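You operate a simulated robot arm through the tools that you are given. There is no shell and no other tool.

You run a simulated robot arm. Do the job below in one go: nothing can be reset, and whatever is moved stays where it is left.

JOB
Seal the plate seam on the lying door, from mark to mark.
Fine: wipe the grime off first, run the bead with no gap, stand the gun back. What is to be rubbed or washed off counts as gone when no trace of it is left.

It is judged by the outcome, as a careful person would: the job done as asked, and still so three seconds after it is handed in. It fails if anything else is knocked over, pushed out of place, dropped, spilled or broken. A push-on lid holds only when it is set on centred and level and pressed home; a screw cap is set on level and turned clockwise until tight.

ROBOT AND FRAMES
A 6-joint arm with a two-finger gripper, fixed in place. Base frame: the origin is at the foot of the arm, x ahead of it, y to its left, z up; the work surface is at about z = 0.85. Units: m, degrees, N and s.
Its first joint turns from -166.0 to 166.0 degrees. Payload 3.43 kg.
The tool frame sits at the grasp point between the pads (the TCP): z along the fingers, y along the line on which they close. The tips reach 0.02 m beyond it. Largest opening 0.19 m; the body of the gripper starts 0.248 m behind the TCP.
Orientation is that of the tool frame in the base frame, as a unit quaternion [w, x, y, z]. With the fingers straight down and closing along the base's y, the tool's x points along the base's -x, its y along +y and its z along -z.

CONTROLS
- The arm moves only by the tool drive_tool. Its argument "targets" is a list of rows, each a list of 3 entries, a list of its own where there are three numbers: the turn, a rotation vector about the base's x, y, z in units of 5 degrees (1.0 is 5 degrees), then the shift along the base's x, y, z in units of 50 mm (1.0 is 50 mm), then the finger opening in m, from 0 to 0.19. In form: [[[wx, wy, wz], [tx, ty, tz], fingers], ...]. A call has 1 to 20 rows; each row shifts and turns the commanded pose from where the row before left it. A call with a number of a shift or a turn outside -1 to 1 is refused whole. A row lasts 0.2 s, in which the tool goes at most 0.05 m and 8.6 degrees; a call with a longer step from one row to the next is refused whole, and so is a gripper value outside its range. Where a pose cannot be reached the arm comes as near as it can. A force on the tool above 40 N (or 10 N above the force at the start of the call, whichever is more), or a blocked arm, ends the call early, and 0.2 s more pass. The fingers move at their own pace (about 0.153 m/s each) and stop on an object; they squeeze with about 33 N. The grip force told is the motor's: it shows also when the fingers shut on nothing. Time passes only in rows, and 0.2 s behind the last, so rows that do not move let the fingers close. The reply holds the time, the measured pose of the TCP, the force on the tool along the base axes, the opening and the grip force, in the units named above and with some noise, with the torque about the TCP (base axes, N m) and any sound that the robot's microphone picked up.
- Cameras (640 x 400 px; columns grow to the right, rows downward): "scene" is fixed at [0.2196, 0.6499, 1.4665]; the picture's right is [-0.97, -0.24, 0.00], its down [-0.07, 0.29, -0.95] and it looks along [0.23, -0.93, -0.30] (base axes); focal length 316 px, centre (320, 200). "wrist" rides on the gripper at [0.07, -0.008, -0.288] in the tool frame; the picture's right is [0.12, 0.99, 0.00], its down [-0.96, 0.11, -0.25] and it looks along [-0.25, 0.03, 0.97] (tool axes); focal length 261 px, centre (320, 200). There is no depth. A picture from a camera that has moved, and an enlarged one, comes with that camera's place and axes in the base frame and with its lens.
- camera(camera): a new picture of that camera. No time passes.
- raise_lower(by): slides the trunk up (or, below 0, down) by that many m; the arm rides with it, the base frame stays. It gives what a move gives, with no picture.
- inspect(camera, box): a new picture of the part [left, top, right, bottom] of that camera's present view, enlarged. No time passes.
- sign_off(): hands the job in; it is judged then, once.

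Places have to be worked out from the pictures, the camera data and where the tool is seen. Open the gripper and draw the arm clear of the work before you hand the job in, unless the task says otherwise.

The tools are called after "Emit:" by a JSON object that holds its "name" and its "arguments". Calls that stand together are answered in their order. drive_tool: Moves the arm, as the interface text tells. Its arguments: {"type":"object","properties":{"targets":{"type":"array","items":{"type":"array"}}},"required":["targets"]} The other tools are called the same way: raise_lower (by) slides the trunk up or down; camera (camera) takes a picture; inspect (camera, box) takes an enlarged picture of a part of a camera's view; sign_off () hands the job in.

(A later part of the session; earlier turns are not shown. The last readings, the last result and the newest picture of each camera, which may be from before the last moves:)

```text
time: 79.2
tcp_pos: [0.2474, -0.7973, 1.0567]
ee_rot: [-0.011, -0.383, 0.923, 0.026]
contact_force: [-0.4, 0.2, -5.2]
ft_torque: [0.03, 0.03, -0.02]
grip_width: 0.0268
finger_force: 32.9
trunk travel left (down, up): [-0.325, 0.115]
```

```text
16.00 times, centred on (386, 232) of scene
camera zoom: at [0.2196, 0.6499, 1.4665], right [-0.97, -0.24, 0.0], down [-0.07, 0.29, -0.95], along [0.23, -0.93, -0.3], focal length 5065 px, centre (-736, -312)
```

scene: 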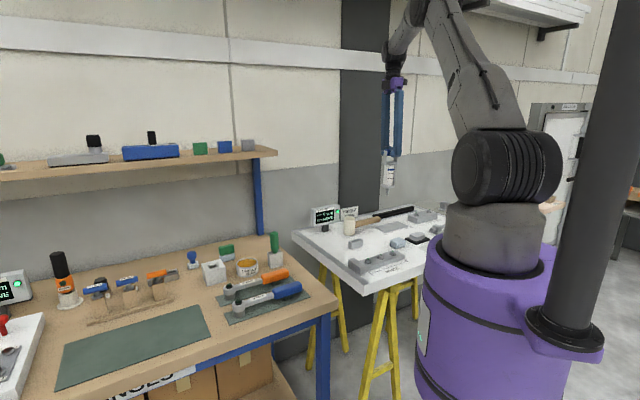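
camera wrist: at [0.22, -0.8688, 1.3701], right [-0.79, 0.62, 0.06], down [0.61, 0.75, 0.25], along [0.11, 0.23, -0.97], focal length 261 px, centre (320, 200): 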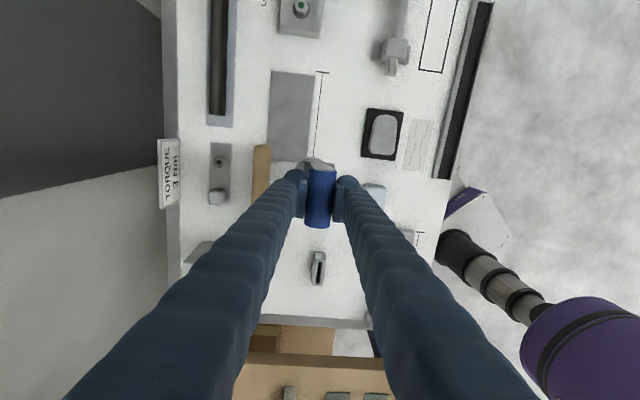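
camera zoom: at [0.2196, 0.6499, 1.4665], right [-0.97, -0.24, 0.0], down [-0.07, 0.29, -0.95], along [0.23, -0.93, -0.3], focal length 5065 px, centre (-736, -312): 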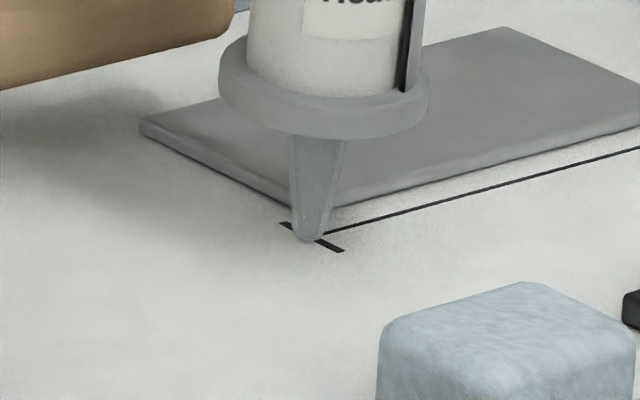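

Emit:
{"name": "drive_tool", "arguments": {"targets": [[[0, 0, 0], [0, 0, -0.02], 0.026], [[0, 0, 0], [0, 0, 0], 0.026]]}}

Emit:
{"name": "inspect", "arguments": {"camera": "scene", "box": [370, 222, 402, 242]}}

```text
time: 79.8
tcp_pos: [0.2477, -0.7957, 1.0549]
ee_rot: [-0.011, -0.382, 0.924, 0.027]
contact_force: [-0.6, 0.0, -6.3]
ft_torque: [0.07, 0.02, 0.02]
grip_width: 0.0274
finger_force: 33.2
trunk travel left (down, up): [-0.325, 0.115]
```

```text
16.00 times, centred on (386, 232) of scene
camera zoom: at [0.2196, 0.6499, 1.4665], right [-0.97, -0.24, 0.0], down [-0.07, 0.29, -0.95], along [0.23, -0.93, -0.3], focal length 5065 px, centre (-736, -312)
```

zoom: 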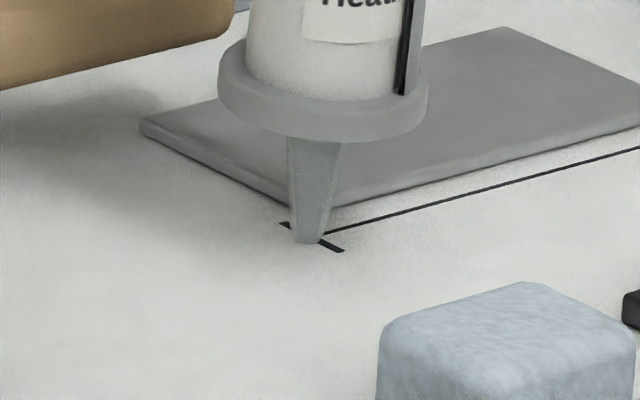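

Emit:
{"name": "drive_tool", "arguments": {"targets": [[[0, 0, 0], [-0.03, -0.03, -0.02], 0.026], [[0, 0, 0], [0, 0, 0], 0.026]]}}

Emit:
{"name": "inspect", "arguments": {"camera": "scene", "box": [370, 222, 402, 242]}}

```text
time: 80.4
tcp_pos: [0.2466, -0.7963, 1.0552]
ee_rot: [-0.011, -0.382, 0.924, 0.027]
contact_force: [1.2, 1.2, 1.3]
ft_torque: [0.19, -0.12, -0.03]
grip_width: 0.0269
finger_force: 32.6
trunk travel left (down, up): [-0.325, 0.115]
```

```text
16.00 times, centred on (386, 232) of scene
camera zoom: at [0.2196, 0.6499, 1.4665], right [-0.97, -0.24, 0.0], down [-0.07, 0.29, -0.95], along [0.23, -0.93, -0.3], focal length 5065 px, centre (-736, -312)
```

zoom: 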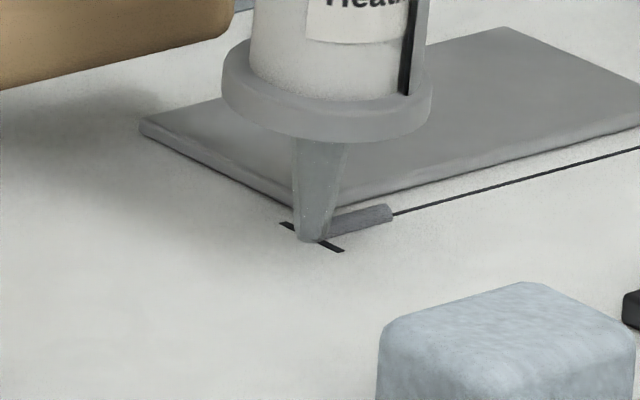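

Contact (about 7 N) started the flow: a bead segment appeared from the near mark along the seam. I ease off slightly and run slowly along the seam.

Emit:
{"name": "drive_tool", "arguments": {"targets": [[[0, 0, 0], [0, 0, 0.008], 0.026], [[0, 0, 0], [-0.028, -0.028, 0], 0.026], [[0, 0, 0], [-0.028, -0.028, 0], 0.026], [[0, 0, 0], [-0.028, -0.028, 0], 0.026], [[0, 0, 0], [-0.028, -0.028, 0], 0.026], [[0, 0, 0], [-0.028, -0.028, 0], 0.026], [[0, 0, 0], [-0.028, -0.028, 0], 0.026], [[0, 0, 0], [-0.028, -0.028, 0], 0.026], [[0, 0, 0], [-0.028, -0.028, 0], 0.026]]}}

Emit:
{"name": "inspect", "arguments": {"camera": "scene", "box": [370, 222, 402, 242]}}

Emit:
{"name": "inspect", "arguments": {"camera": "wrist", "box": [288, 150, 352, 190]}}

```text
time: 82.4
tcp_pos: [0.2349, -0.808, 1.0545]
ee_rot: [-0.011, -0.383, 0.923, 0.026]
contact_force: [-0.2, 0.1, -5.7]
ft_torque: [0.0, 0.03, -0.01]
grip_width: 0.0273
finger_force: 33.2
trunk travel left (down, up): [-0.325, 0.115]
```

```text
16.00 times, centred on (386, 232) of scene
camera zoom: at [0.2196, 0.6499, 1.4665], right [-0.97, -0.24, 0.0], down [-0.07, 0.29, -0.95], along [0.23, -0.93, -0.3], focal length 5065 px, centre (-736, -312)
```

zoom: 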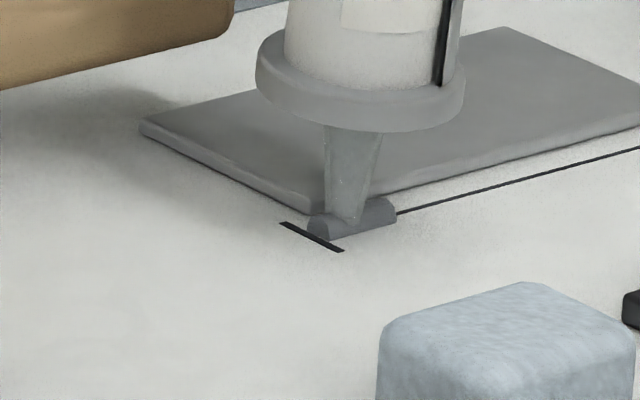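

```text
10.00 times, centred on (320, 170) of wrist
camera zoom: at [0.2041, -0.8756, 1.3403], right [-0.79, 0.62, 0.06], down [0.61, 0.75, 0.25], along [0.11, 0.23, -0.97], focal length 2606 px, centre (320, 500)
```

zoom: 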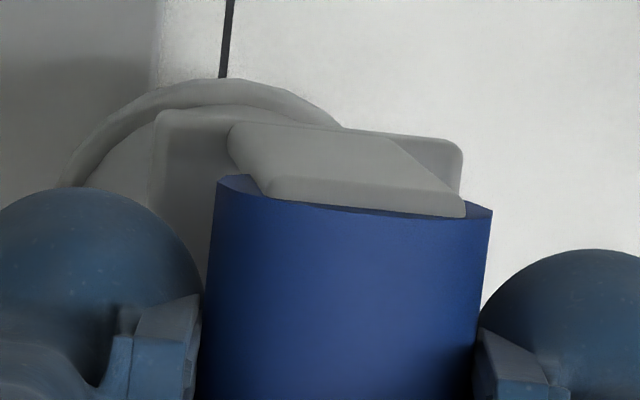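

The first segment sits neatly at the near mark. Contact is lost again, so I lower 1 mm while continuing along the seam.

Emit:
{"name": "drive_tool", "arguments": {"targets": [[[0, 0, 0], [-0.028, -0.028, -0.01], 0.026], [[0, 0, 0], [-0.028, -0.028, -0.01], 0.026], [[0, 0, 0], [-0.028, -0.028, 0], 0.026], [[0, 0, 0], [-0.028, -0.028, 0], 0.026], [[0, 0, 0], [-0.028, -0.028, 0], 0.026], [[0, 0, 0], [-0.028, -0.028, 0], 0.026]]}}

Emit:
{"name": "inspect", "arguments": {"camera": "scene", "box": [374, 220, 406, 240]}}

```text
time: 83.8
tcp_pos: [0.2261, -0.8174, 1.0537]
ee_rot: [-0.011, -0.382, 0.924, 0.027]
contact_force: [-0.4, 0.8, -0.6]
ft_torque: [0.02, 0.01, -0.01]
grip_width: 0.0271
finger_force: 1.2
trunk travel left (down, up): [-0.325, 0.115]
```

```text
16.00 times, centred on (390, 230) of scene
camera zoom: at [0.2196, 0.6499, 1.4665], right [-0.97, -0.24, 0.0], down [-0.07, 0.29, -0.95], along [0.23, -0.93, -0.3], focal length 5065 px, centre (-800, -280)
```

zoom: 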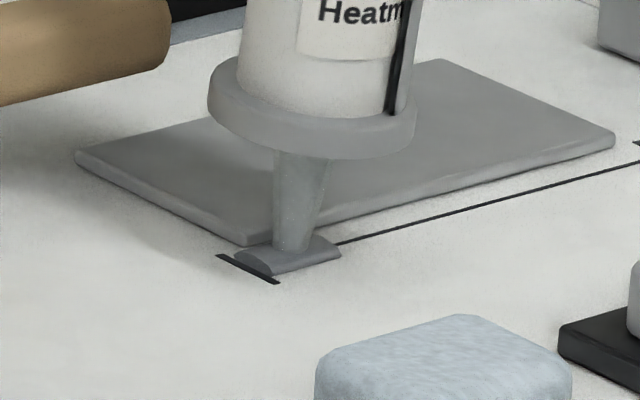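

Grip force reads only 1.2 N and the tip lagged behind. I look at the whole gun before doing anything else.

Emit:
{"name": "inspect", "arguments": {"camera": "scene", "box": [346, 160, 442, 240]}}

Emit:
{"name": "inspect", "arguments": {"camera": "wrist", "box": [256, 145, 384, 225]}}

Emit:
{"name": "inspect", "arguments": {"camera": "scene", "box": [366, 170, 430, 210]}}

```text
5.00 times, centred on (394, 200) of scene
camera zoom: at [0.2196, 0.6499, 1.4665], right [-0.97, -0.24, 0.0], down [-0.07, 0.29, -0.95], along [0.23, -0.93, -0.3], focal length 1583 px, centre (-50, 200)
```

zoom: 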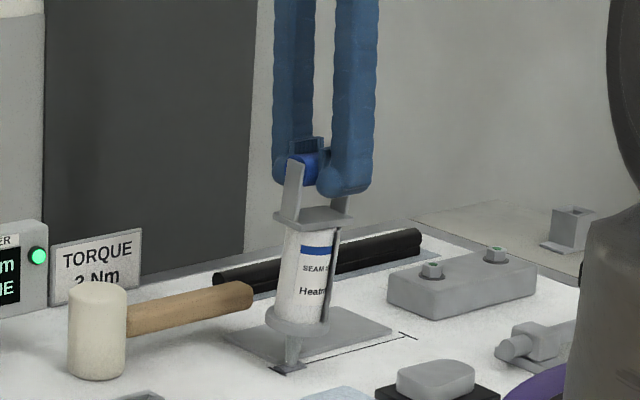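

```text
5.00 times, centred on (320, 185) of wrist
camera zoom: at [0.1948, -0.8836, 1.3392], right [-0.79, 0.62, 0.06], down [0.61, 0.75, 0.25], along [0.11, 0.23, -0.97], focal length 1303 px, centre (320, 275)
```

zoom: 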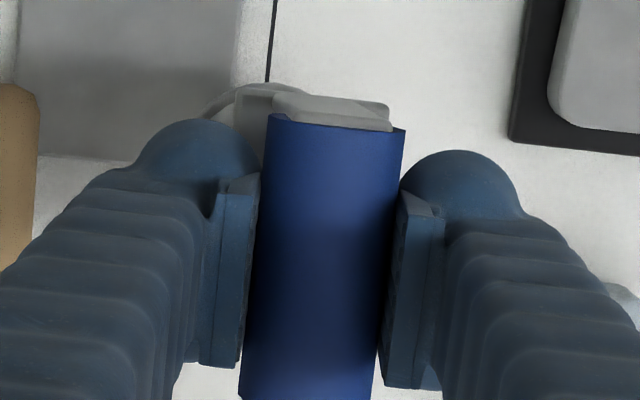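

```text
10.00 times, centred on (398, 190) of scene
camera zoom: at [0.2196, 0.6499, 1.4665], right [-0.97, -0.24, 0.0], down [-0.07, 0.29, -0.95], along [0.23, -0.93, -0.3], focal length 3165 px, centre (-460, 300)
```

zoom: 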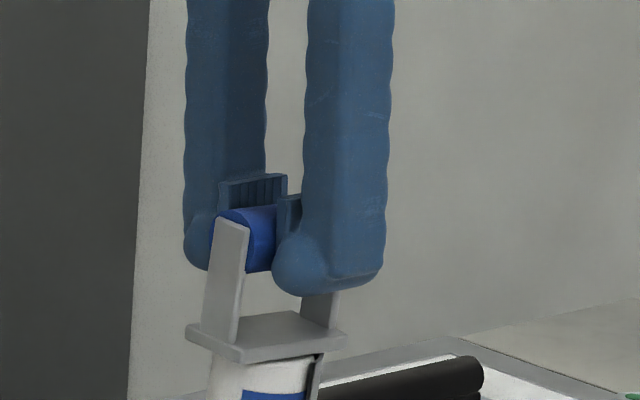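

The nozzle dragged on the door and the gun pivoted a few degrees about the grip line. I lift 5 mm to free it and let it hang, then check its attitude.

Emit:
{"name": "drive_tool", "arguments": {"targets": [[[0, 0, 0], [0, 0, 0.05], 0.026], [[0, 0, 0], [0, 0, 0.05], 0.026], [[0, 0, 0], [0, 0, 0], 0.026], [[0, 0, 0], [0, 0, 0], 0.026], [[0, 0, 0], [0, 0, 0], 0.026], [[0, 0, 0], [0, 0, 0], 0.026], [[0, 0, 0], [0, 0, 0], 0.026]]}}

Emit:
{"name": "inspect", "arguments": {"camera": "scene", "box": [346, 160, 442, 240]}}

Emit:
{"name": "inspect", "arguments": {"camera": "scene", "box": [374, 220, 406, 240]}}

Emit:
{"name": "inspect", "arguments": {"camera": "wrist", "box": [256, 145, 384, 225]}}

```text
time: 85.4
tcp_pos: [0.2279, -0.8176, 1.0573]
ee_rot: [-0.011, -0.382, 0.924, 0.027]
contact_force: [-0.6, -0.6, -5.9]
ft_torque: [0.02, 0.04, -0.01]
grip_width: 0.0272
finger_force: 32.7
trunk travel left (down, up): [-0.325, 0.115]
```

```text
5.00 times, centred on (394, 200) of scene
camera zoom: at [0.2196, 0.6499, 1.4665], right [-0.97, -0.24, 0.0], down [-0.07, 0.29, -0.95], along [0.23, -0.93, -0.3], focal length 1583 px, centre (-50, 200)
```

zoom: 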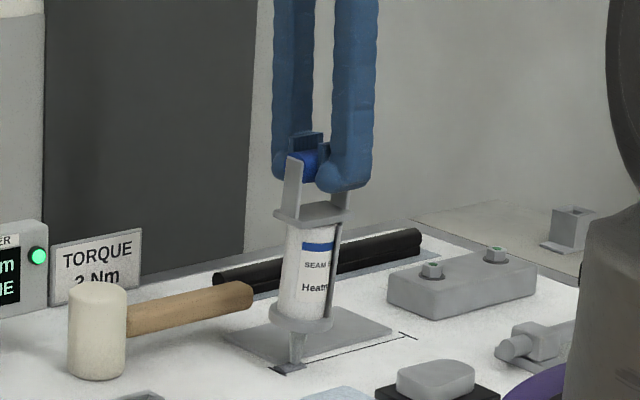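

```text
16.00 times, centred on (390, 230) of scene
camera zoom: at [0.2196, 0.6499, 1.4665], right [-0.97, -0.24, 0.0], down [-0.07, 0.29, -0.95], along [0.23, -0.93, -0.3], focal length 5065 px, centre (-800, -280)
```

zoom: 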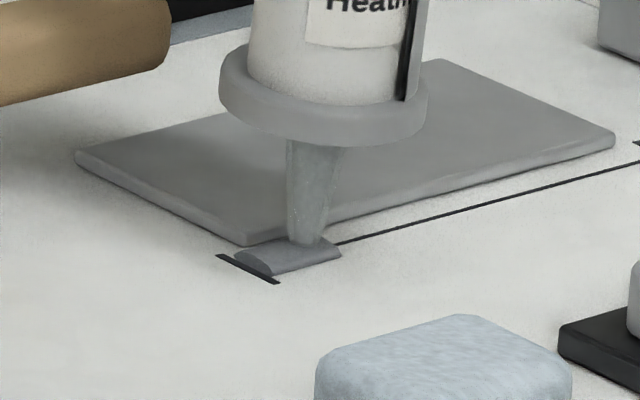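

```text
5.00 times, centred on (320, 185) of wrist
camera zoom: at [0.1956, -0.8835, 1.3437], right [-0.79, 0.62, 0.06], down [0.61, 0.75, 0.25], along [0.11, 0.23, -0.97], focal length 1303 px, centre (320, 275)
```

zoom: 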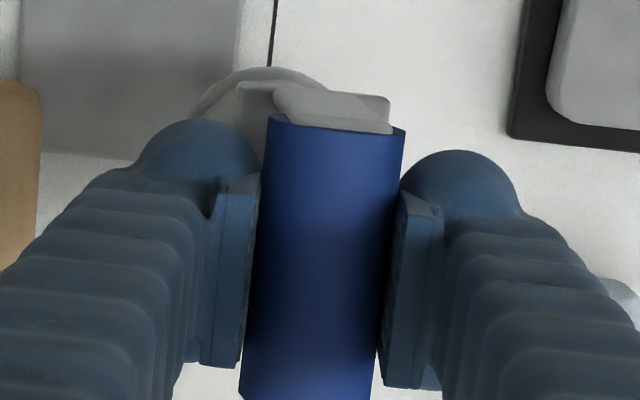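

It swung back upright. The bead apparently is laid in sections on contact, so I'll proceed with gentle touches: raise slightly, move 18 mm on, then lower to light contact.

Emit:
{"name": "drive_tool", "arguments": {"targets": [[[0, 0, 0], [0, 0, 0.04], 0.026], [[0, 0, 0], [-0.064, -0.064, 0], 0.026], [[0, 0, 0], [-0.064, -0.064, 0], 0.026], [[0, 0, 0], [-0.064, -0.064, 0], 0.026], [[0, 0, 0], [-0.064, -0.064, 0], 0.026], [[0, 0, 0], [0, 0, -0.04], 0.026], [[0, 0, 0], [0, 0, -0.04], 0.026], [[0, 0, 0], [0, 0, 0], 0.026]]}}

Emit:
{"name": "inspect", "arguments": {"camera": "scene", "box": [374, 220, 406, 240]}}

```text
time: 87.2
tcp_pos: [0.2137, -0.83, 1.0568]
ee_rot: [-0.011, -0.383, 0.923, 0.026]
contact_force: [0.0, 1.5, -5.9]
ft_torque: [0.04, 0.05, 0.0]
grip_width: 0.0272
finger_force: 33.6
trunk travel left (down, up): [-0.325, 0.115]
```

```text
16.00 times, centred on (390, 230) of scene
camera zoom: at [0.2196, 0.6499, 1.4665], right [-0.97, -0.24, 0.0], down [-0.07, 0.29, -0.95], along [0.23, -0.93, -0.3], focal length 5065 px, centre (-800, -280)
```

zoom: 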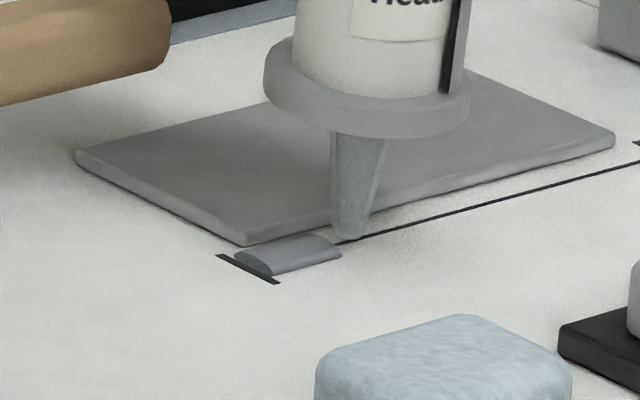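

Tip is just past the end of the first segment, on the line. I lower in 1 mm steps to contact.

Emit:
{"name": "drive_tool", "arguments": {"targets": [[[0, 0, 0], [0, 0, -0.02], 0.026], [[0, 0, 0], [0, 0, 0], 0.026]]}}

Emit:
{"name": "drive_tool", "arguments": {"targets": [[[0, 0, 0], [0, 0, -0.02], 0.026], [[0, 0, 0], [0, 0, 0], 0.026]]}}

Emit:
{"name": "inspect", "arguments": {"camera": "scene", "box": [374, 220, 406, 240]}}

```text
time: 87.8
tcp_pos: [0.2139, -0.8303, 1.0546]
ee_rot: [-0.011, -0.383, 0.923, 0.026]
contact_force: [-0.6, -0.2, -5.3]
ft_torque: [0.02, 0.04, 0.0]
grip_width: 0.0269
finger_force: 32.9
trunk travel left (down, up): [-0.325, 0.115]
```

```text
time: 88.4
tcp_pos: [0.2127, -0.8294, 1.0533]
ee_rot: [-0.012, -0.383, 0.923, 0.027]
contact_force: [-0.1, 0.7, -3.8]
ft_torque: [0.03, -0.05, -0.02]
grip_width: 0.0274
finger_force: 25.1
trunk travel left (down, up): [-0.325, 0.115]
```

```text
16.00 times, centred on (390, 230) of scene
camera zoom: at [0.2196, 0.6499, 1.4665], right [-0.97, -0.24, 0.0], down [-0.07, 0.29, -0.95], along [0.23, -0.93, -0.3], focal length 5065 px, centre (-800, -280)
```

zoom: 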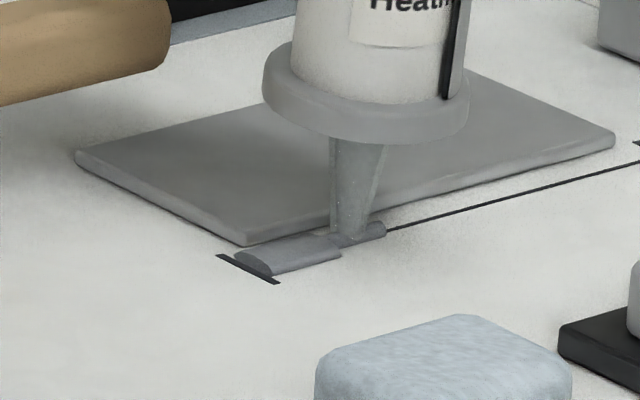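

A light 2 N contact laid the next section, flush with the first. I now run slowly on with this light contact and watch.

Emit:
{"name": "drive_tool", "arguments": {"targets": [[[0, 0, 0], [-0.028, -0.028, 0], 0.026], [[0, 0, 0], [-0.028, -0.028, 0], 0.026], [[0, 0, 0], [-0.028, -0.028, 0], 0.026], [[0, 0, 0], [-0.028, -0.028, 0], 0.026], [[0, 0, 0], [-0.028, -0.028, 0], 0.026], [[0, 0, 0], [0, 0, 0], 0.026]]}}

Emit:
{"name": "inspect", "arguments": {"camera": "scene", "box": [374, 220, 406, 240]}}

Emit:
{"name": "inspect", "arguments": {"camera": "scene", "box": [346, 160, 442, 240]}}

```text
time: 89.8
tcp_pos: [0.2061, -0.8365, 1.0542]
ee_rot: [-0.011, -0.383, 0.923, 0.027]
contact_force: [-0.2, 0.1, -3.7]
ft_torque: [0.09, -0.02, -0.01]
grip_width: 0.0275
finger_force: 12.1
trunk travel left (down, up): [-0.325, 0.115]
```

```text
16.00 times, centred on (390, 230) of scene
camera zoom: at [0.2196, 0.6499, 1.4665], right [-0.97, -0.24, 0.0], down [-0.07, 0.29, -0.95], along [0.23, -0.93, -0.3], focal length 5065 px, centre (-800, -280)
```

zoom: 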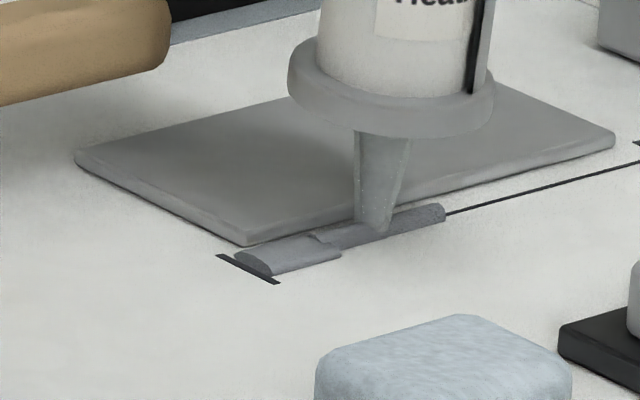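

```text
5.00 times, centred on (394, 200) of scene
camera zoom: at [0.2196, 0.6499, 1.4665], right [-0.97, -0.24, 0.0], down [-0.07, 0.29, -0.95], along [0.23, -0.93, -0.3], focal length 1583 px, centre (-50, 200)
```

zoom: 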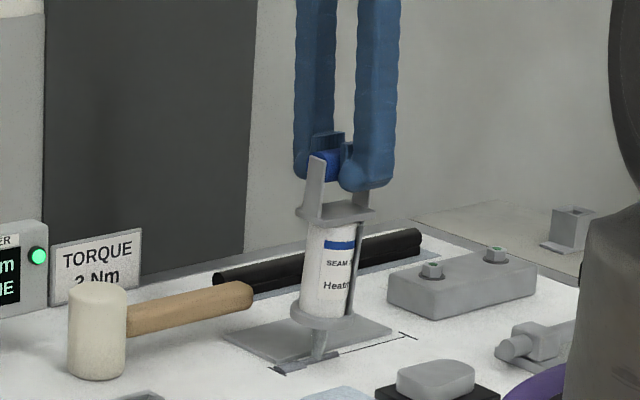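

Works well: the bead continues unbroken and the gun stays upright with ~2 N contact. I continue along the seam.

Emit:
{"name": "drive_tool", "arguments": {"targets": [[[0, 0, 0], [-0.028, -0.028, 0], 0.026], [[0, 0, 0], [-0.028, -0.028, 0], 0.026], [[0, 0, 0], [-0.028, -0.028, 0], 0.026], [[0, 0, 0], [-0.028, -0.028, 0], 0.026], [[0, 0, 0], [-0.028, -0.028, 0], 0.026], [[0, 0, 0], [-0.028, -0.028, 0], 0.026], [[0, 0, 0], [-0.028, -0.028, 0], 0.026], [[0, 0, 0], [-0.028, -0.028, 0], 0.026], [[0, 0, 0], [0, 0, 0], 0.026]]}}

Emit:
{"name": "inspect", "arguments": {"camera": "scene", "box": [380, 217, 412, 237]}}

Emit:
{"name": "inspect", "arguments": {"camera": "scene", "box": [346, 160, 442, 240]}}

```text
time: 91.8
tcp_pos: [0.1957, -0.8486, 1.0548]
ee_rot: [-0.011, -0.383, 0.923, 0.027]
contact_force: [-0.1, -0.1, -4.9]
ft_torque: [0.01, 0.02, 0.0]
grip_width: 0.0269
finger_force: 32.5
trunk travel left (down, up): [-0.325, 0.115]
```

```text
16.00 times, centred on (396, 227) of scene
camera zoom: at [0.2196, 0.6499, 1.4665], right [-0.97, -0.24, 0.0], down [-0.07, 0.29, -0.95], along [0.23, -0.93, -0.3], focal length 5065 px, centre (-896, -232)
```

zoom: 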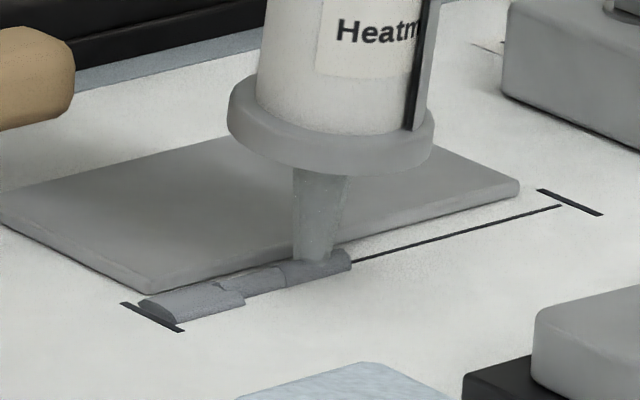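

```text
5.00 times, centred on (394, 200) of scene
camera zoom: at [0.2196, 0.6499, 1.4665], right [-0.97, -0.24, 0.0], down [-0.07, 0.29, -0.95], along [0.23, -0.93, -0.3], focal length 1583 px, centre (-50, 200)
```

zoom: 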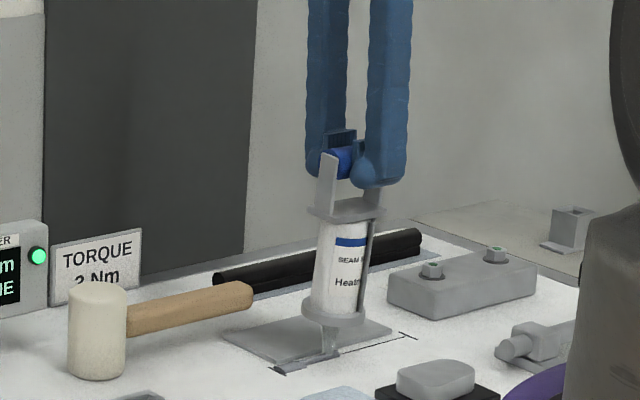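

Bead is continuous so far. I continue, lowering by a fraction of a millimetre to keep the light contact.

Emit:
{"name": "drive_tool", "arguments": {"targets": [[[0, 0, 0], [-0.028, -0.028, -0.006], 0.026], [[0, 0, 0], [-0.028, -0.028, 0], 0.026], [[0, 0, 0], [-0.028, -0.028, 0], 0.026], [[0, 0, 0], [-0.028, -0.028, 0], 0.026], [[0, 0, 0], [-0.028, -0.028, 0], 0.026], [[0, 0, 0], [-0.028, -0.028, 0], 0.026], [[0, 0, 0], [0, 0, 0], 0.026]]}}

Emit:
{"name": "inspect", "arguments": {"camera": "scene", "box": [380, 217, 412, 237]}}

```text
time: 93.4
tcp_pos: [0.1862, -0.8554, 1.0541]
ee_rot: [-0.011, -0.383, 0.923, 0.027]
contact_force: [0.5, -0.2, -0.7]
ft_torque: [0.04, 0.02, -0.02]
grip_width: 0.0272
finger_force: 0.8
trunk travel left (down, up): [-0.325, 0.115]
```

```text
16.00 times, centred on (396, 227) of scene
camera zoom: at [0.2196, 0.6499, 1.4665], right [-0.97, -0.24, 0.0], down [-0.07, 0.29, -0.95], along [0.23, -0.93, -0.3], focal length 5065 px, centre (-896, -232)
```

zoom: 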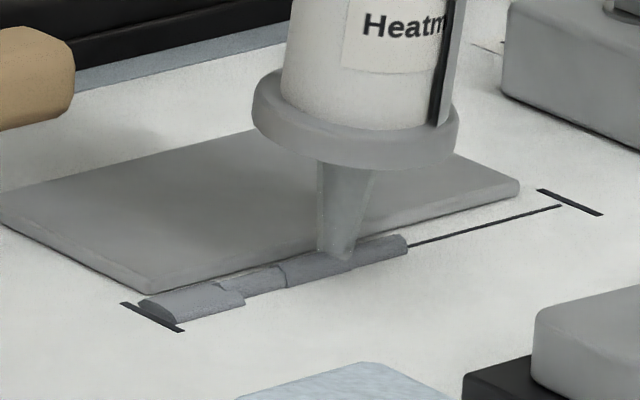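

Continuing fine; contact is ~5 N now, so I raise 0.3 mm and go on.

Emit:
{"name": "drive_tool", "arguments": {"targets": [[[0, 0, 0], [-0.028, -0.028, 0.008], 0.026], [[0, 0, 0], [-0.028, -0.028, 0], 0.026], [[0, 0, 0], [-0.028, -0.028, 0], 0.026], [[0, 0, 0], [-0.028, -0.028, 0], 0.026], [[0, 0, 0], [-0.028, -0.028, 0], 0.026], [[0, 0, 0], [-0.028, -0.028, 0], 0.026], [[0, 0, 0], [0, 0, 0], 0.026]]}}

Emit:
{"name": "inspect", "arguments": {"camera": "scene", "box": [380, 217, 412, 237]}}

Emit:
{"name": "inspect", "arguments": {"camera": "scene", "box": [346, 160, 442, 240]}}

```text
time: 95.0
tcp_pos: [0.1774, -0.8649, 1.0543]
ee_rot: [-0.01, -0.382, 0.924, 0.026]
contact_force: [0.2, -0.7, -4.6]
ft_torque: [0.05, 0.04, 0.04]
grip_width: 0.027
finger_force: 33.2
trunk travel left (down, up): [-0.325, 0.115]
```

```text
16.00 times, centred on (396, 227) of scene
camera zoom: at [0.2196, 0.6499, 1.4665], right [-0.97, -0.24, 0.0], down [-0.07, 0.29, -0.95], along [0.23, -0.93, -0.3], focal length 5065 px, centre (-896, -232)
```

zoom: 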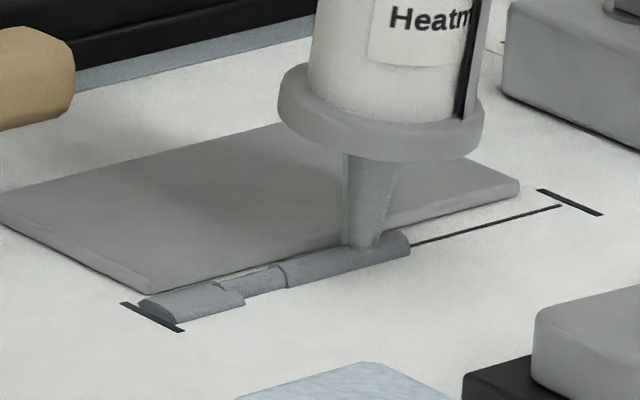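

```text
5.00 times, centred on (394, 200) of scene
camera zoom: at [0.2196, 0.6499, 1.4665], right [-0.97, -0.24, 0.0], down [-0.07, 0.29, -0.95], along [0.23, -0.93, -0.3], focal length 1583 px, centre (-50, 200)
```

zoom: 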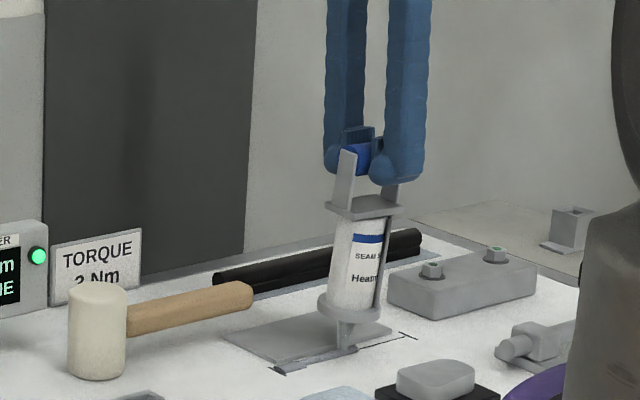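

Good progress. I continue toward the far mark.

Emit:
{"name": "drive_tool", "arguments": {"targets": [[[0, 0, 0], [-0.028, -0.028, -0.003], 0.026], [[0, 0, 0], [-0.028, -0.028, 0], 0.026], [[0, 0, 0], [-0.028, -0.028, 0], 0.026], [[0, 0, 0], [-0.028, -0.028, 0], 0.026], [[0, 0, 0], [-0.028, -0.028, 0], 0.026], [[0, 0, 0], [-0.028, -0.028, 0], 0.026], [[0, 0, 0], [-0.028, -0.028, 0], 0.026], [[0, 0, 0], [0, 0, 0], 0.026]]}}

Emit:
{"name": "inspect", "arguments": {"camera": "scene", "box": [380, 217, 412, 237]}}

```text
time: 96.8
tcp_pos: [0.1698, -0.875, 1.0538]
ee_rot: [-0.011, -0.383, 0.923, 0.027]
contact_force: [0.5, -0.9, -4.6]
ft_torque: [0.02, -0.03, 0.0]
grip_width: 0.027
finger_force: 33.4
trunk travel left (down, up): [-0.325, 0.115]
```

```text
16.00 times, centred on (396, 227) of scene
camera zoom: at [0.2196, 0.6499, 1.4665], right [-0.97, -0.24, 0.0], down [-0.07, 0.29, -0.95], along [0.23, -0.93, -0.3], focal length 5065 px, centre (-896, -232)
```

zoom: 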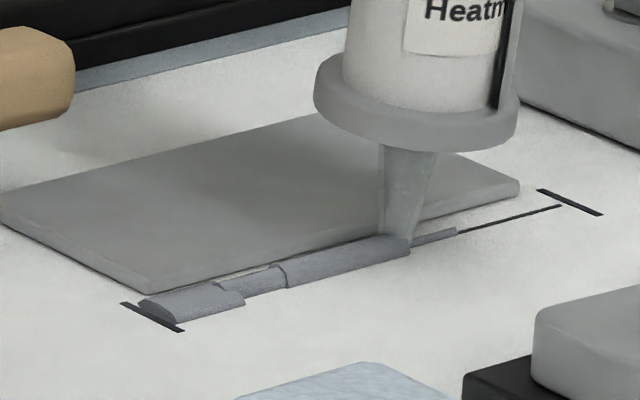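

The next section has begun, thinner at first — it fills with dwell. I go on more slowly.

Emit:
{"name": "drive_tool", "arguments": {"targets": [[[0, 0, 0], [-0.02, -0.02, -0.004], 0.026], [[0, 0, 0], [-0.02, -0.02, 0], 0.026], [[0, 0, 0], [-0.02, -0.02, 0], 0.026], [[0, 0, 0], [-0.02, -0.02, 0], 0.026], [[0, 0, 0], [-0.02, -0.02, 0], 0.026], [[0, 0, 0], [-0.02, -0.02, 0], 0.026], [[0, 0, 0], [-0.02, -0.02, 0], 0.026], [[0, 0, 0], [-0.02, -0.02, 0], 0.026]]}}

Emit:
{"name": "inspect", "arguments": {"camera": "scene", "box": [384, 215, 416, 235]}}

Emit:
{"name": "inspect", "arguments": {"camera": "wrist", "box": [256, 100, 384, 180]}}

```text
time: 98.6
tcp_pos: [0.1601, -0.883, 1.0555]
ee_rot: [-0.01, -0.383, 0.923, 0.027]
contact_force: [0.1, 0.3, -4.4]
ft_torque: [0.03, -0.03, 0.01]
grip_width: 0.0277
finger_force: 24.7
trunk travel left (down, up): [-0.325, 0.115]
```

```text
16.00 times, centred on (400, 225) of scene
camera zoom: at [0.2196, 0.6499, 1.4665], right [-0.97, -0.24, 0.0], down [-0.07, 0.29, -0.95], along [0.23, -0.93, -0.3], focal length 5065 px, centre (-960, -200)
```

zoom: 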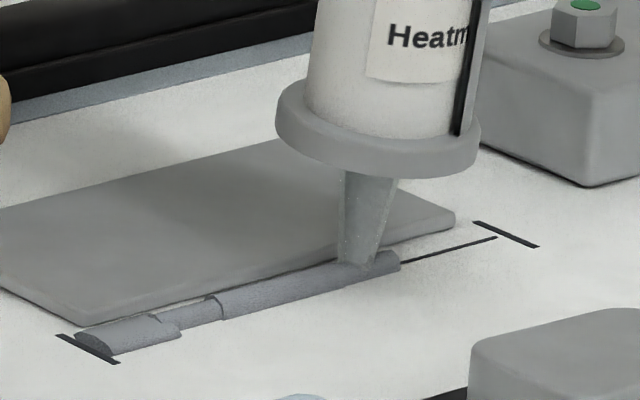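

```text
5.00 times, centred on (320, 140) of wrist
camera zoom: at [0.1293, -0.9491, 1.3401], right [-0.79, 0.62, 0.06], down [0.61, 0.75, 0.25], along [0.11, 0.23, -0.97], focal length 1303 px, centre (320, 500)
```

zoom: 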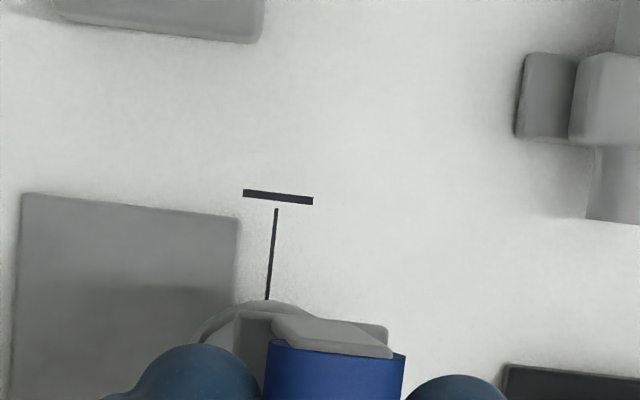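

Bead is filled up to the nozzle. I continue with about 60 mm left to the far mark.

Emit:
{"name": "drive_tool", "arguments": {"targets": [[[0, 0, 0], [-0.024, -0.024, 0], 0.026], [[0, 0, 0], [-0.024, -0.024, 0], 0.026], [[0, 0, 0], [-0.024, -0.024, 0], 0.026], [[0, 0, 0], [-0.024, -0.024, 0], 0.026], [[0, 0, 0], [-0.024, -0.024, 0], 0.026], [[0, 0, 0], [-0.024, -0.024, 0], 0.026], [[0, 0, 0], [-0.024, -0.024, 0], 0.026], [[0, 0, 0], [-0.024, -0.024, 0], 0.026]]}}

Emit:
{"name": "inspect", "arguments": {"camera": "scene", "box": [384, 215, 416, 235]}}

Emit:
{"name": "inspect", "arguments": {"camera": "scene", "box": [346, 160, 442, 240]}}

```text
time: 100.4
tcp_pos: [0.1517, -0.8923, 1.054]
ee_rot: [-0.01, -0.383, 0.923, 0.027]
contact_force: [-0.2, -0.5, -4.6]
ft_torque: [-0.01, 0.02, 0.02]
grip_width: 0.027
finger_force: 33.1
trunk travel left (down, up): [-0.325, 0.115]
```

```text
16.00 times, centred on (400, 225) of scene
camera zoom: at [0.2196, 0.6499, 1.4665], right [-0.97, -0.24, 0.0], down [-0.07, 0.29, -0.95], along [0.23, -0.93, -0.3], focal length 5065 px, centre (-960, -200)
```

zoom: 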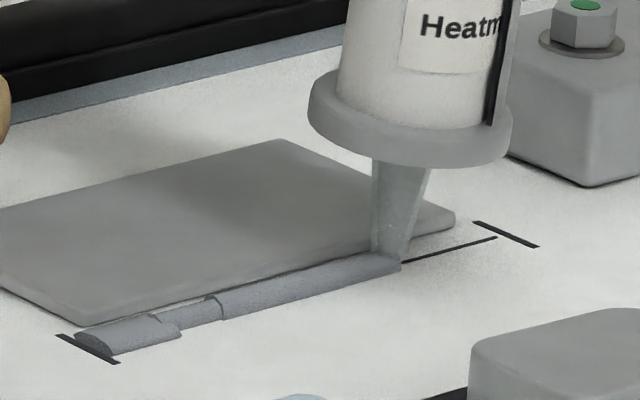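

```text
5.00 times, centred on (394, 200) of scene
camera zoom: at [0.2196, 0.6499, 1.4665], right [-0.97, -0.24, 0.0], down [-0.07, 0.29, -0.95], along [0.23, -0.93, -0.3], focal length 1583 px, centre (-50, 200)
```

zoom: 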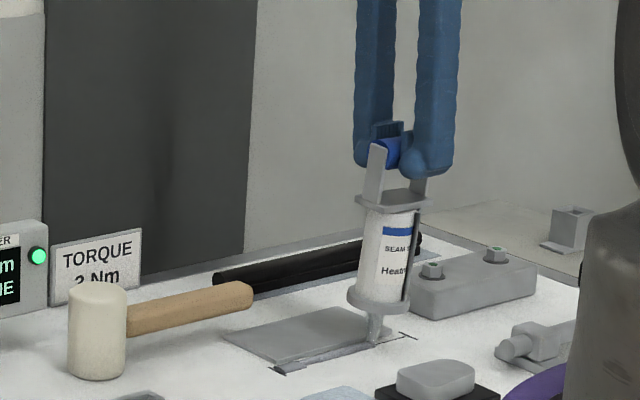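

I check the gun's sideways tilt again in the wrist view before finishing the last stretch.

Emit:
{"name": "inspect", "arguments": {"camera": "wrist", "box": [288, 150, 352, 190]}}

Emit:
{"name": "inspect", "arguments": {"camera": "scene", "box": [392, 218, 408, 228]}}

```text
10.00 times, centred on (320, 170) of wrist
camera zoom: at [0.1197, -0.9592, 1.3405], right [-0.79, 0.62, 0.06], down [0.61, 0.75, 0.25], along [0.11, 0.23, -0.97], focal length 2606 px, centre (320, 500)
```

zoom: 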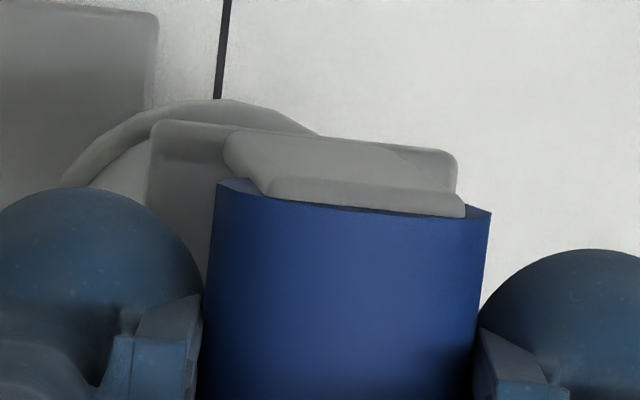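

```text
16.00 times, centred on (400, 223) of scene
camera zoom: at [0.2196, 0.6499, 1.4665], right [-0.97, -0.24, 0.0], down [-0.07, 0.29, -0.95], along [0.23, -0.93, -0.3], focal length 5065 px, centre (-960, -168)
```

zoom: 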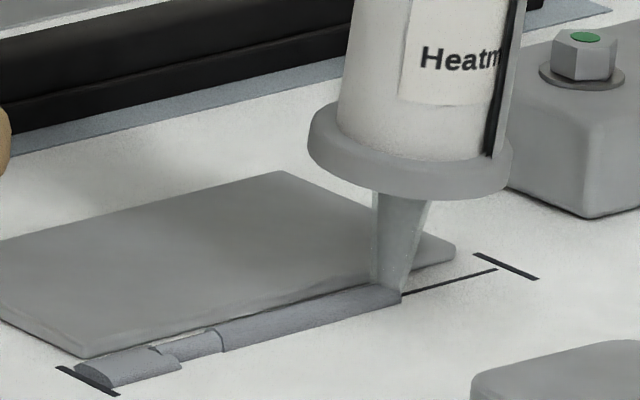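

The tip has drifted ~3 mm toward the plate and lags a little. I correct +3 mm sideways and continue with light contact.

Emit:
{"name": "drive_tool", "arguments": {"targets": [[[0, 0, 0], [-0.042, 0.042, 0], 0.026], [[0, 0, 0], [-0.024, -0.024, -0.006], 0.026], [[0, 0, 0], [-0.024, -0.024, 0], 0.026], [[0, 0, 0], [-0.024, -0.024, 0], 0.026], [[0, 0, 0], [-0.024, -0.024, 0], 0.026], [[0, 0, 0], [-0.024, -0.024, 0], 0.026], [[0, 0, 0], [-0.024, -0.024, 0], 0.026], [[0, 0, 0], [0, 0, 0], 0.026]]}}

Emit:
{"name": "inspect", "arguments": {"camera": "scene", "box": [384, 215, 416, 235]}}

```text
time: 102.2
tcp_pos: [0.1413, -0.8974, 1.054]
ee_rot: [-0.011, -0.383, 0.923, 0.027]
contact_force: [0.6, 1.7, -3.1]
ft_torque: [0.22, 0.01, 0.05]
grip_width: 0.0271
finger_force: 33.1
trunk travel left (down, up): [-0.325, 0.115]
```

```text
16.00 times, centred on (400, 225) of scene
camera zoom: at [0.2196, 0.6499, 1.4665], right [-0.97, -0.24, 0.0], down [-0.07, 0.29, -0.95], along [0.23, -0.93, -0.3], focal length 5065 px, centre (-960, -200)
```

zoom: 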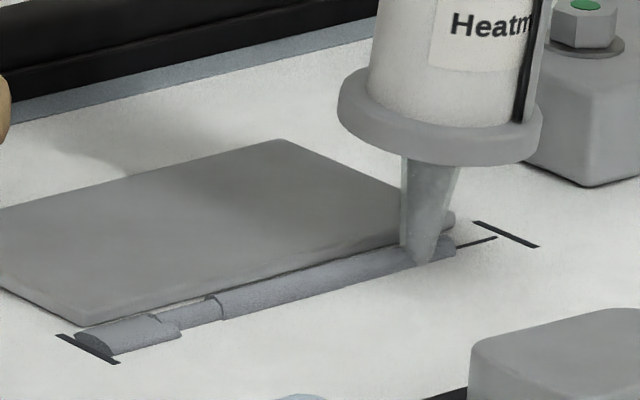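

Nearly there: bead reaches within ~18 mm of the far mark. Continue.

Emit:
{"name": "drive_tool", "arguments": {"targets": [[[0, 0, 0], [-0.024, -0.024, 0], 0.026], [[0, 0, 0], [-0.024, -0.024, 0], 0.026], [[0, 0, 0], [-0.024, -0.024, 0], 0.026], [[0, 0, 0], [-0.024, -0.024, 0], 0.026], [[0, 0, 0], [-0.024, -0.024, 0], 0.026], [[0, 0, 0], [-0.024, -0.024, 0], 0.026], [[0, 0, 0], [-0.024, -0.024, 0], 0.026], [[0, 0, 0], [0, 0, 0], 0.026]]}}

Emit:
{"name": "inspect", "arguments": {"camera": "scene", "box": [384, 215, 416, 235]}}

Emit:
{"name": "inspect", "arguments": {"camera": "wrist", "box": [288, 150, 352, 190]}}

```text
time: 104.0
tcp_pos: [0.1334, -0.9062, 1.053]
ee_rot: [-0.011, -0.382, 0.924, 0.027]
contact_force: [0.8, -1.3, -4.6]
ft_torque: [0.01, -0.03, 0.01]
grip_width: 0.0273
finger_force: 24.3
trunk travel left (down, up): [-0.325, 0.115]
```

```text
16.00 times, centred on (400, 225) of scene
camera zoom: at [0.2196, 0.6499, 1.4665], right [-0.97, -0.24, 0.0], down [-0.07, 0.29, -0.95], along [0.23, -0.93, -0.3], focal length 5065 px, centre (-960, -200)
```

zoom: 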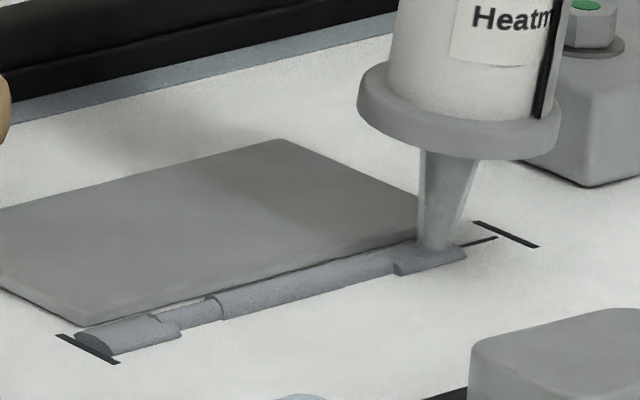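

```text
10.00 times, centred on (320, 170) of wrist
camera zoom: at [0.1023, -0.9727, 1.3398], right [-0.79, 0.62, 0.06], down [0.61, 0.75, 0.25], along [0.11, 0.23, -0.97], focal length 2606 px, centre (320, 500)
```

zoom: 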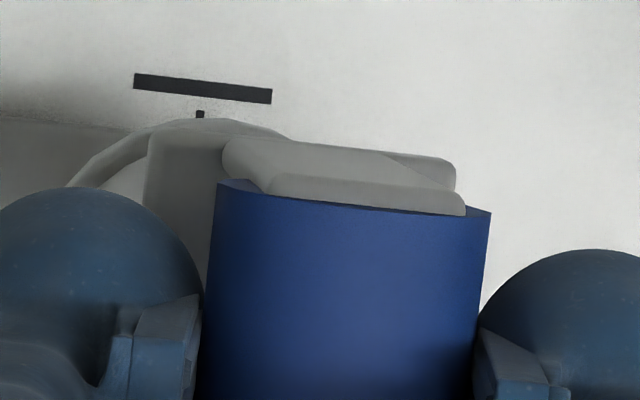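

About 14 mm remain to the far mark. I continue; the reach is still fine.

Emit:
{"name": "drive_tool", "arguments": {"targets": [[[0, 0, 0], [-0.028, -0.028, 0], 0.026], [[0, 0, 0], [-0.028, -0.028, 0], 0.026], [[0, 0, 0], [-0.028, -0.028, 0], 0.026], [[0, 0, 0], [-0.028, -0.028, 0], 0.026], [[0, 0, 0], [-0.028, -0.028, 0], 0.026], [[0, 0, 0], [-0.028, -0.028, 0], 0.026], [[0, 0, 0], [-0.028, -0.028, 0], 0.026], [[0, 0, 0], [0, 0, 0], 0.026]]}}

Emit:
{"name": "inspect", "arguments": {"camera": "scene", "box": [390, 213, 422, 233]}}

Emit:
{"name": "inspect", "arguments": {"camera": "wrist", "box": [288, 150, 352, 190]}}

```text
time: 105.8
tcp_pos: [0.1227, -0.916, 1.054]
ee_rot: [-0.011, -0.382, 0.924, 0.027]
contact_force: [-0.1, 0.0, -6.1]
ft_torque: [-0.04, 0.02, 0.0]
grip_width: 0.0275
finger_force: 24.8
trunk travel left (down, up): [-0.325, 0.115]
```

```text
16.00 times, centred on (406, 223) of scene
camera zoom: at [0.2196, 0.6499, 1.4665], right [-0.97, -0.24, 0.0], down [-0.07, 0.29, -0.95], along [0.23, -0.93, -0.3], focal length 5065 px, centre (-1056, -168)
```

zoom: 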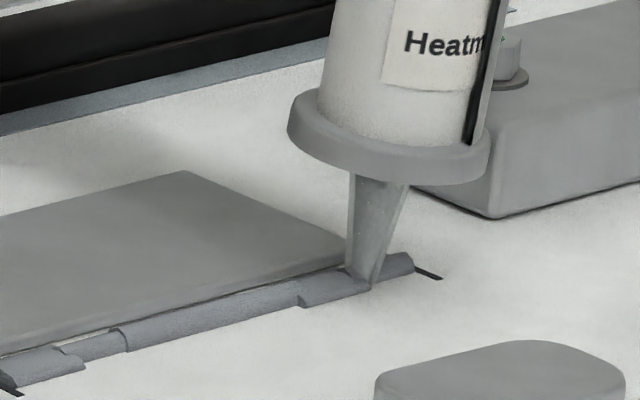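

```text
10.00 times, centred on (320, 170) of wrist
camera zoom: at [0.0924, -0.9823, 1.3394], right [-0.79, 0.62, 0.06], down [0.61, 0.75, 0.25], along [0.11, 0.23, -0.97], focal length 2606 px, centre (320, 500)
```

zoom: 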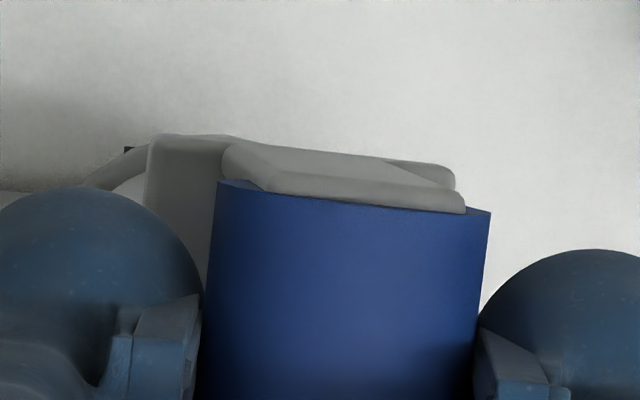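

The bead now reaches the far mark. I advance a few mm more and dwell with light contact so the last section fills.

Emit:
{"name": "drive_tool", "arguments": {"targets": [[[0, 0, 0], [-0.028, -0.028, -0.008], 0.026], [[0, 0, 0], [-0.028, -0.028, 0], 0.026], [[0, 0, 0], [-0.028, -0.028, 0], 0.026], [[0, 0, 0], [-0.028, -0.028, 0], 0.026], [[0, 0, 0], [0, 0, 0], 0.026], [[0, 0, 0], [0, 0, 0], 0.026]]}}

Emit:
{"name": "inspect", "arguments": {"camera": "scene", "box": [390, 213, 422, 233]}}

Emit:
{"name": "inspect", "arguments": {"camera": "scene", "box": [346, 160, 442, 240]}}

```text
time: 107.2
tcp_pos: [0.1184, -0.9206, 1.0539]
ee_rot: [-0.011, -0.383, 0.923, 0.027]
contact_force: [-0.5, -0.3, -2.5]
ft_torque: [0.1, -0.04, 0.03]
grip_width: 0.027
finger_force: 32.9
trunk travel left (down, up): [-0.325, 0.115]
```

```text
16.00 times, centred on (406, 223) of scene
camera zoom: at [0.2196, 0.6499, 1.4665], right [-0.97, -0.24, 0.0], down [-0.07, 0.29, -0.95], along [0.23, -0.93, -0.3], focal length 5065 px, centre (-1056, -168)
```

zoom: 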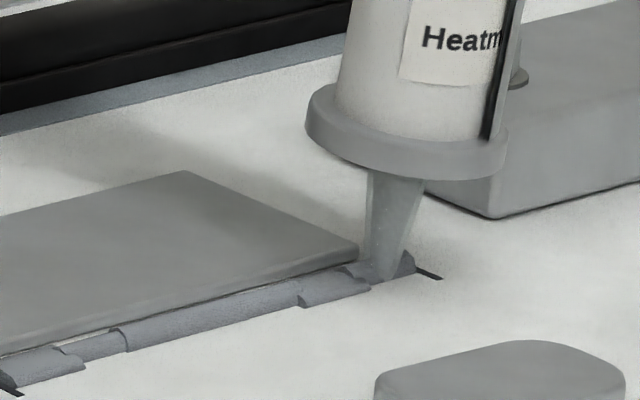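

```text
5.00 times, centred on (394, 200) of scene
camera zoom: at [0.2196, 0.6499, 1.4665], right [-0.97, -0.24, 0.0], down [-0.07, 0.29, -0.95], along [0.23, -0.93, -0.3], focal length 1583 px, centre (-50, 200)
```

zoom: 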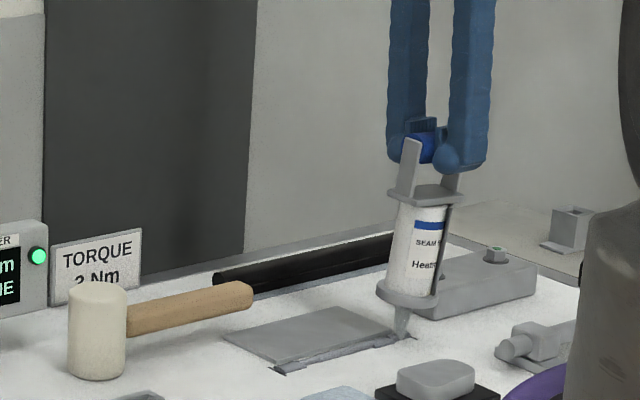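

One last nudge to bring the tip right to the far mark, then I lift off and inspect the whole bead.

Emit:
{"name": "drive_tool", "arguments": {"targets": [[[0, 0, 0], [-0.028, -0.028, 0], 0.026], [[0, 0, 0], [-0.028, -0.028, 0], 0.026], [[0, 0, 0], [-0.028, -0.028, 0], 0.026], [[0, 0, 0], [0, 0, 0], 0.026], [[0, 0, 0], [0, 0, 0], 0.026], [[0, 0, 0], [0, 0, 0.1], 0.026], [[0, 0, 0], [0, 0, 0.2], 0.026], [[0, 0, 0], [0, 0, 0.3], 0.026], [[0, 0, 0], [0, 0, 0.3], 0.026], [[0, 0, 0], [0, 0, 0], 0.026], [[0, 0, 0], [0, 0, 0], 0.026]]}}

Emit:
{"name": "inspect", "arguments": {"camera": "scene", "box": [390, 213, 422, 233]}}

Emit:
{"name": "inspect", "arguments": {"camera": "scene", "box": [378, 220, 410, 240]}}

Emit:
{"name": "camera", "arguments": {"camera": "wrist"}}

```text
time: 109.6
tcp_pos: [0.1139, -0.9248, 1.0981]
ee_rot: [-0.011, -0.384, 0.923, 0.026]
contact_force: [-0.3, -0.7, -5.7]
ft_torque: [0.03, 0.07, -0.01]
grip_width: 0.0272
finger_force: 33.0
trunk travel left (down, up): [-0.325, 0.115]
```

```text
16.00 times, centred on (406, 223) of scene
camera zoom: at [0.2196, 0.6499, 1.4665], right [-0.97, -0.24, 0.0], down [-0.07, 0.29, -0.95], along [0.23, -0.93, -0.3], focal length 5065 px, centre (-1056, -168)
```

zoom: 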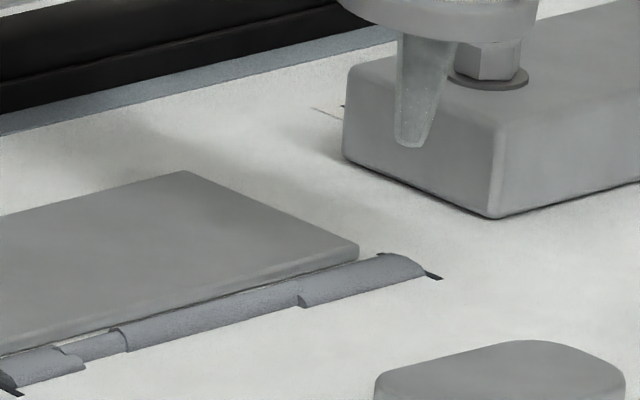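

```text
16.00 times, centred on (394, 230) of scene
camera zoom: at [0.2196, 0.6499, 1.4665], right [-0.97, -0.24, 0.0], down [-0.07, 0.29, -0.95], along [0.23, -0.93, -0.3], focal length 5065 px, centre (-864, -280)
```

zoom: 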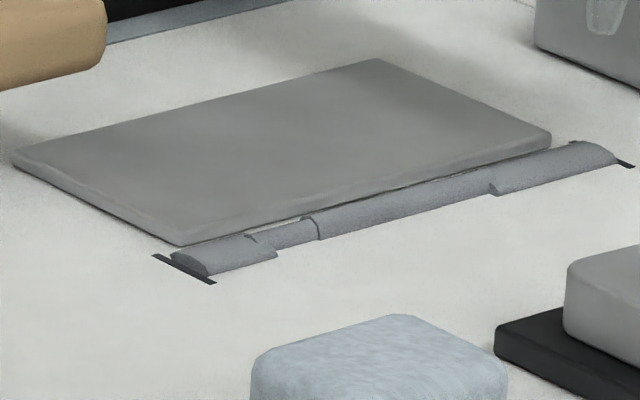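

```text
taken
camera wrist: at [0.0837, -0.9917, 1.3843], right [-0.79, 0.62, 0.06], down [0.61, 0.75, 0.25], along [0.11, 0.23, -0.97], focal length 261 px, centre (320, 200)
```

wrist: 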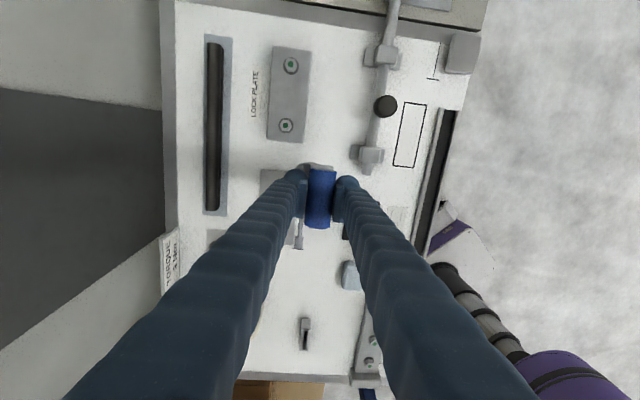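

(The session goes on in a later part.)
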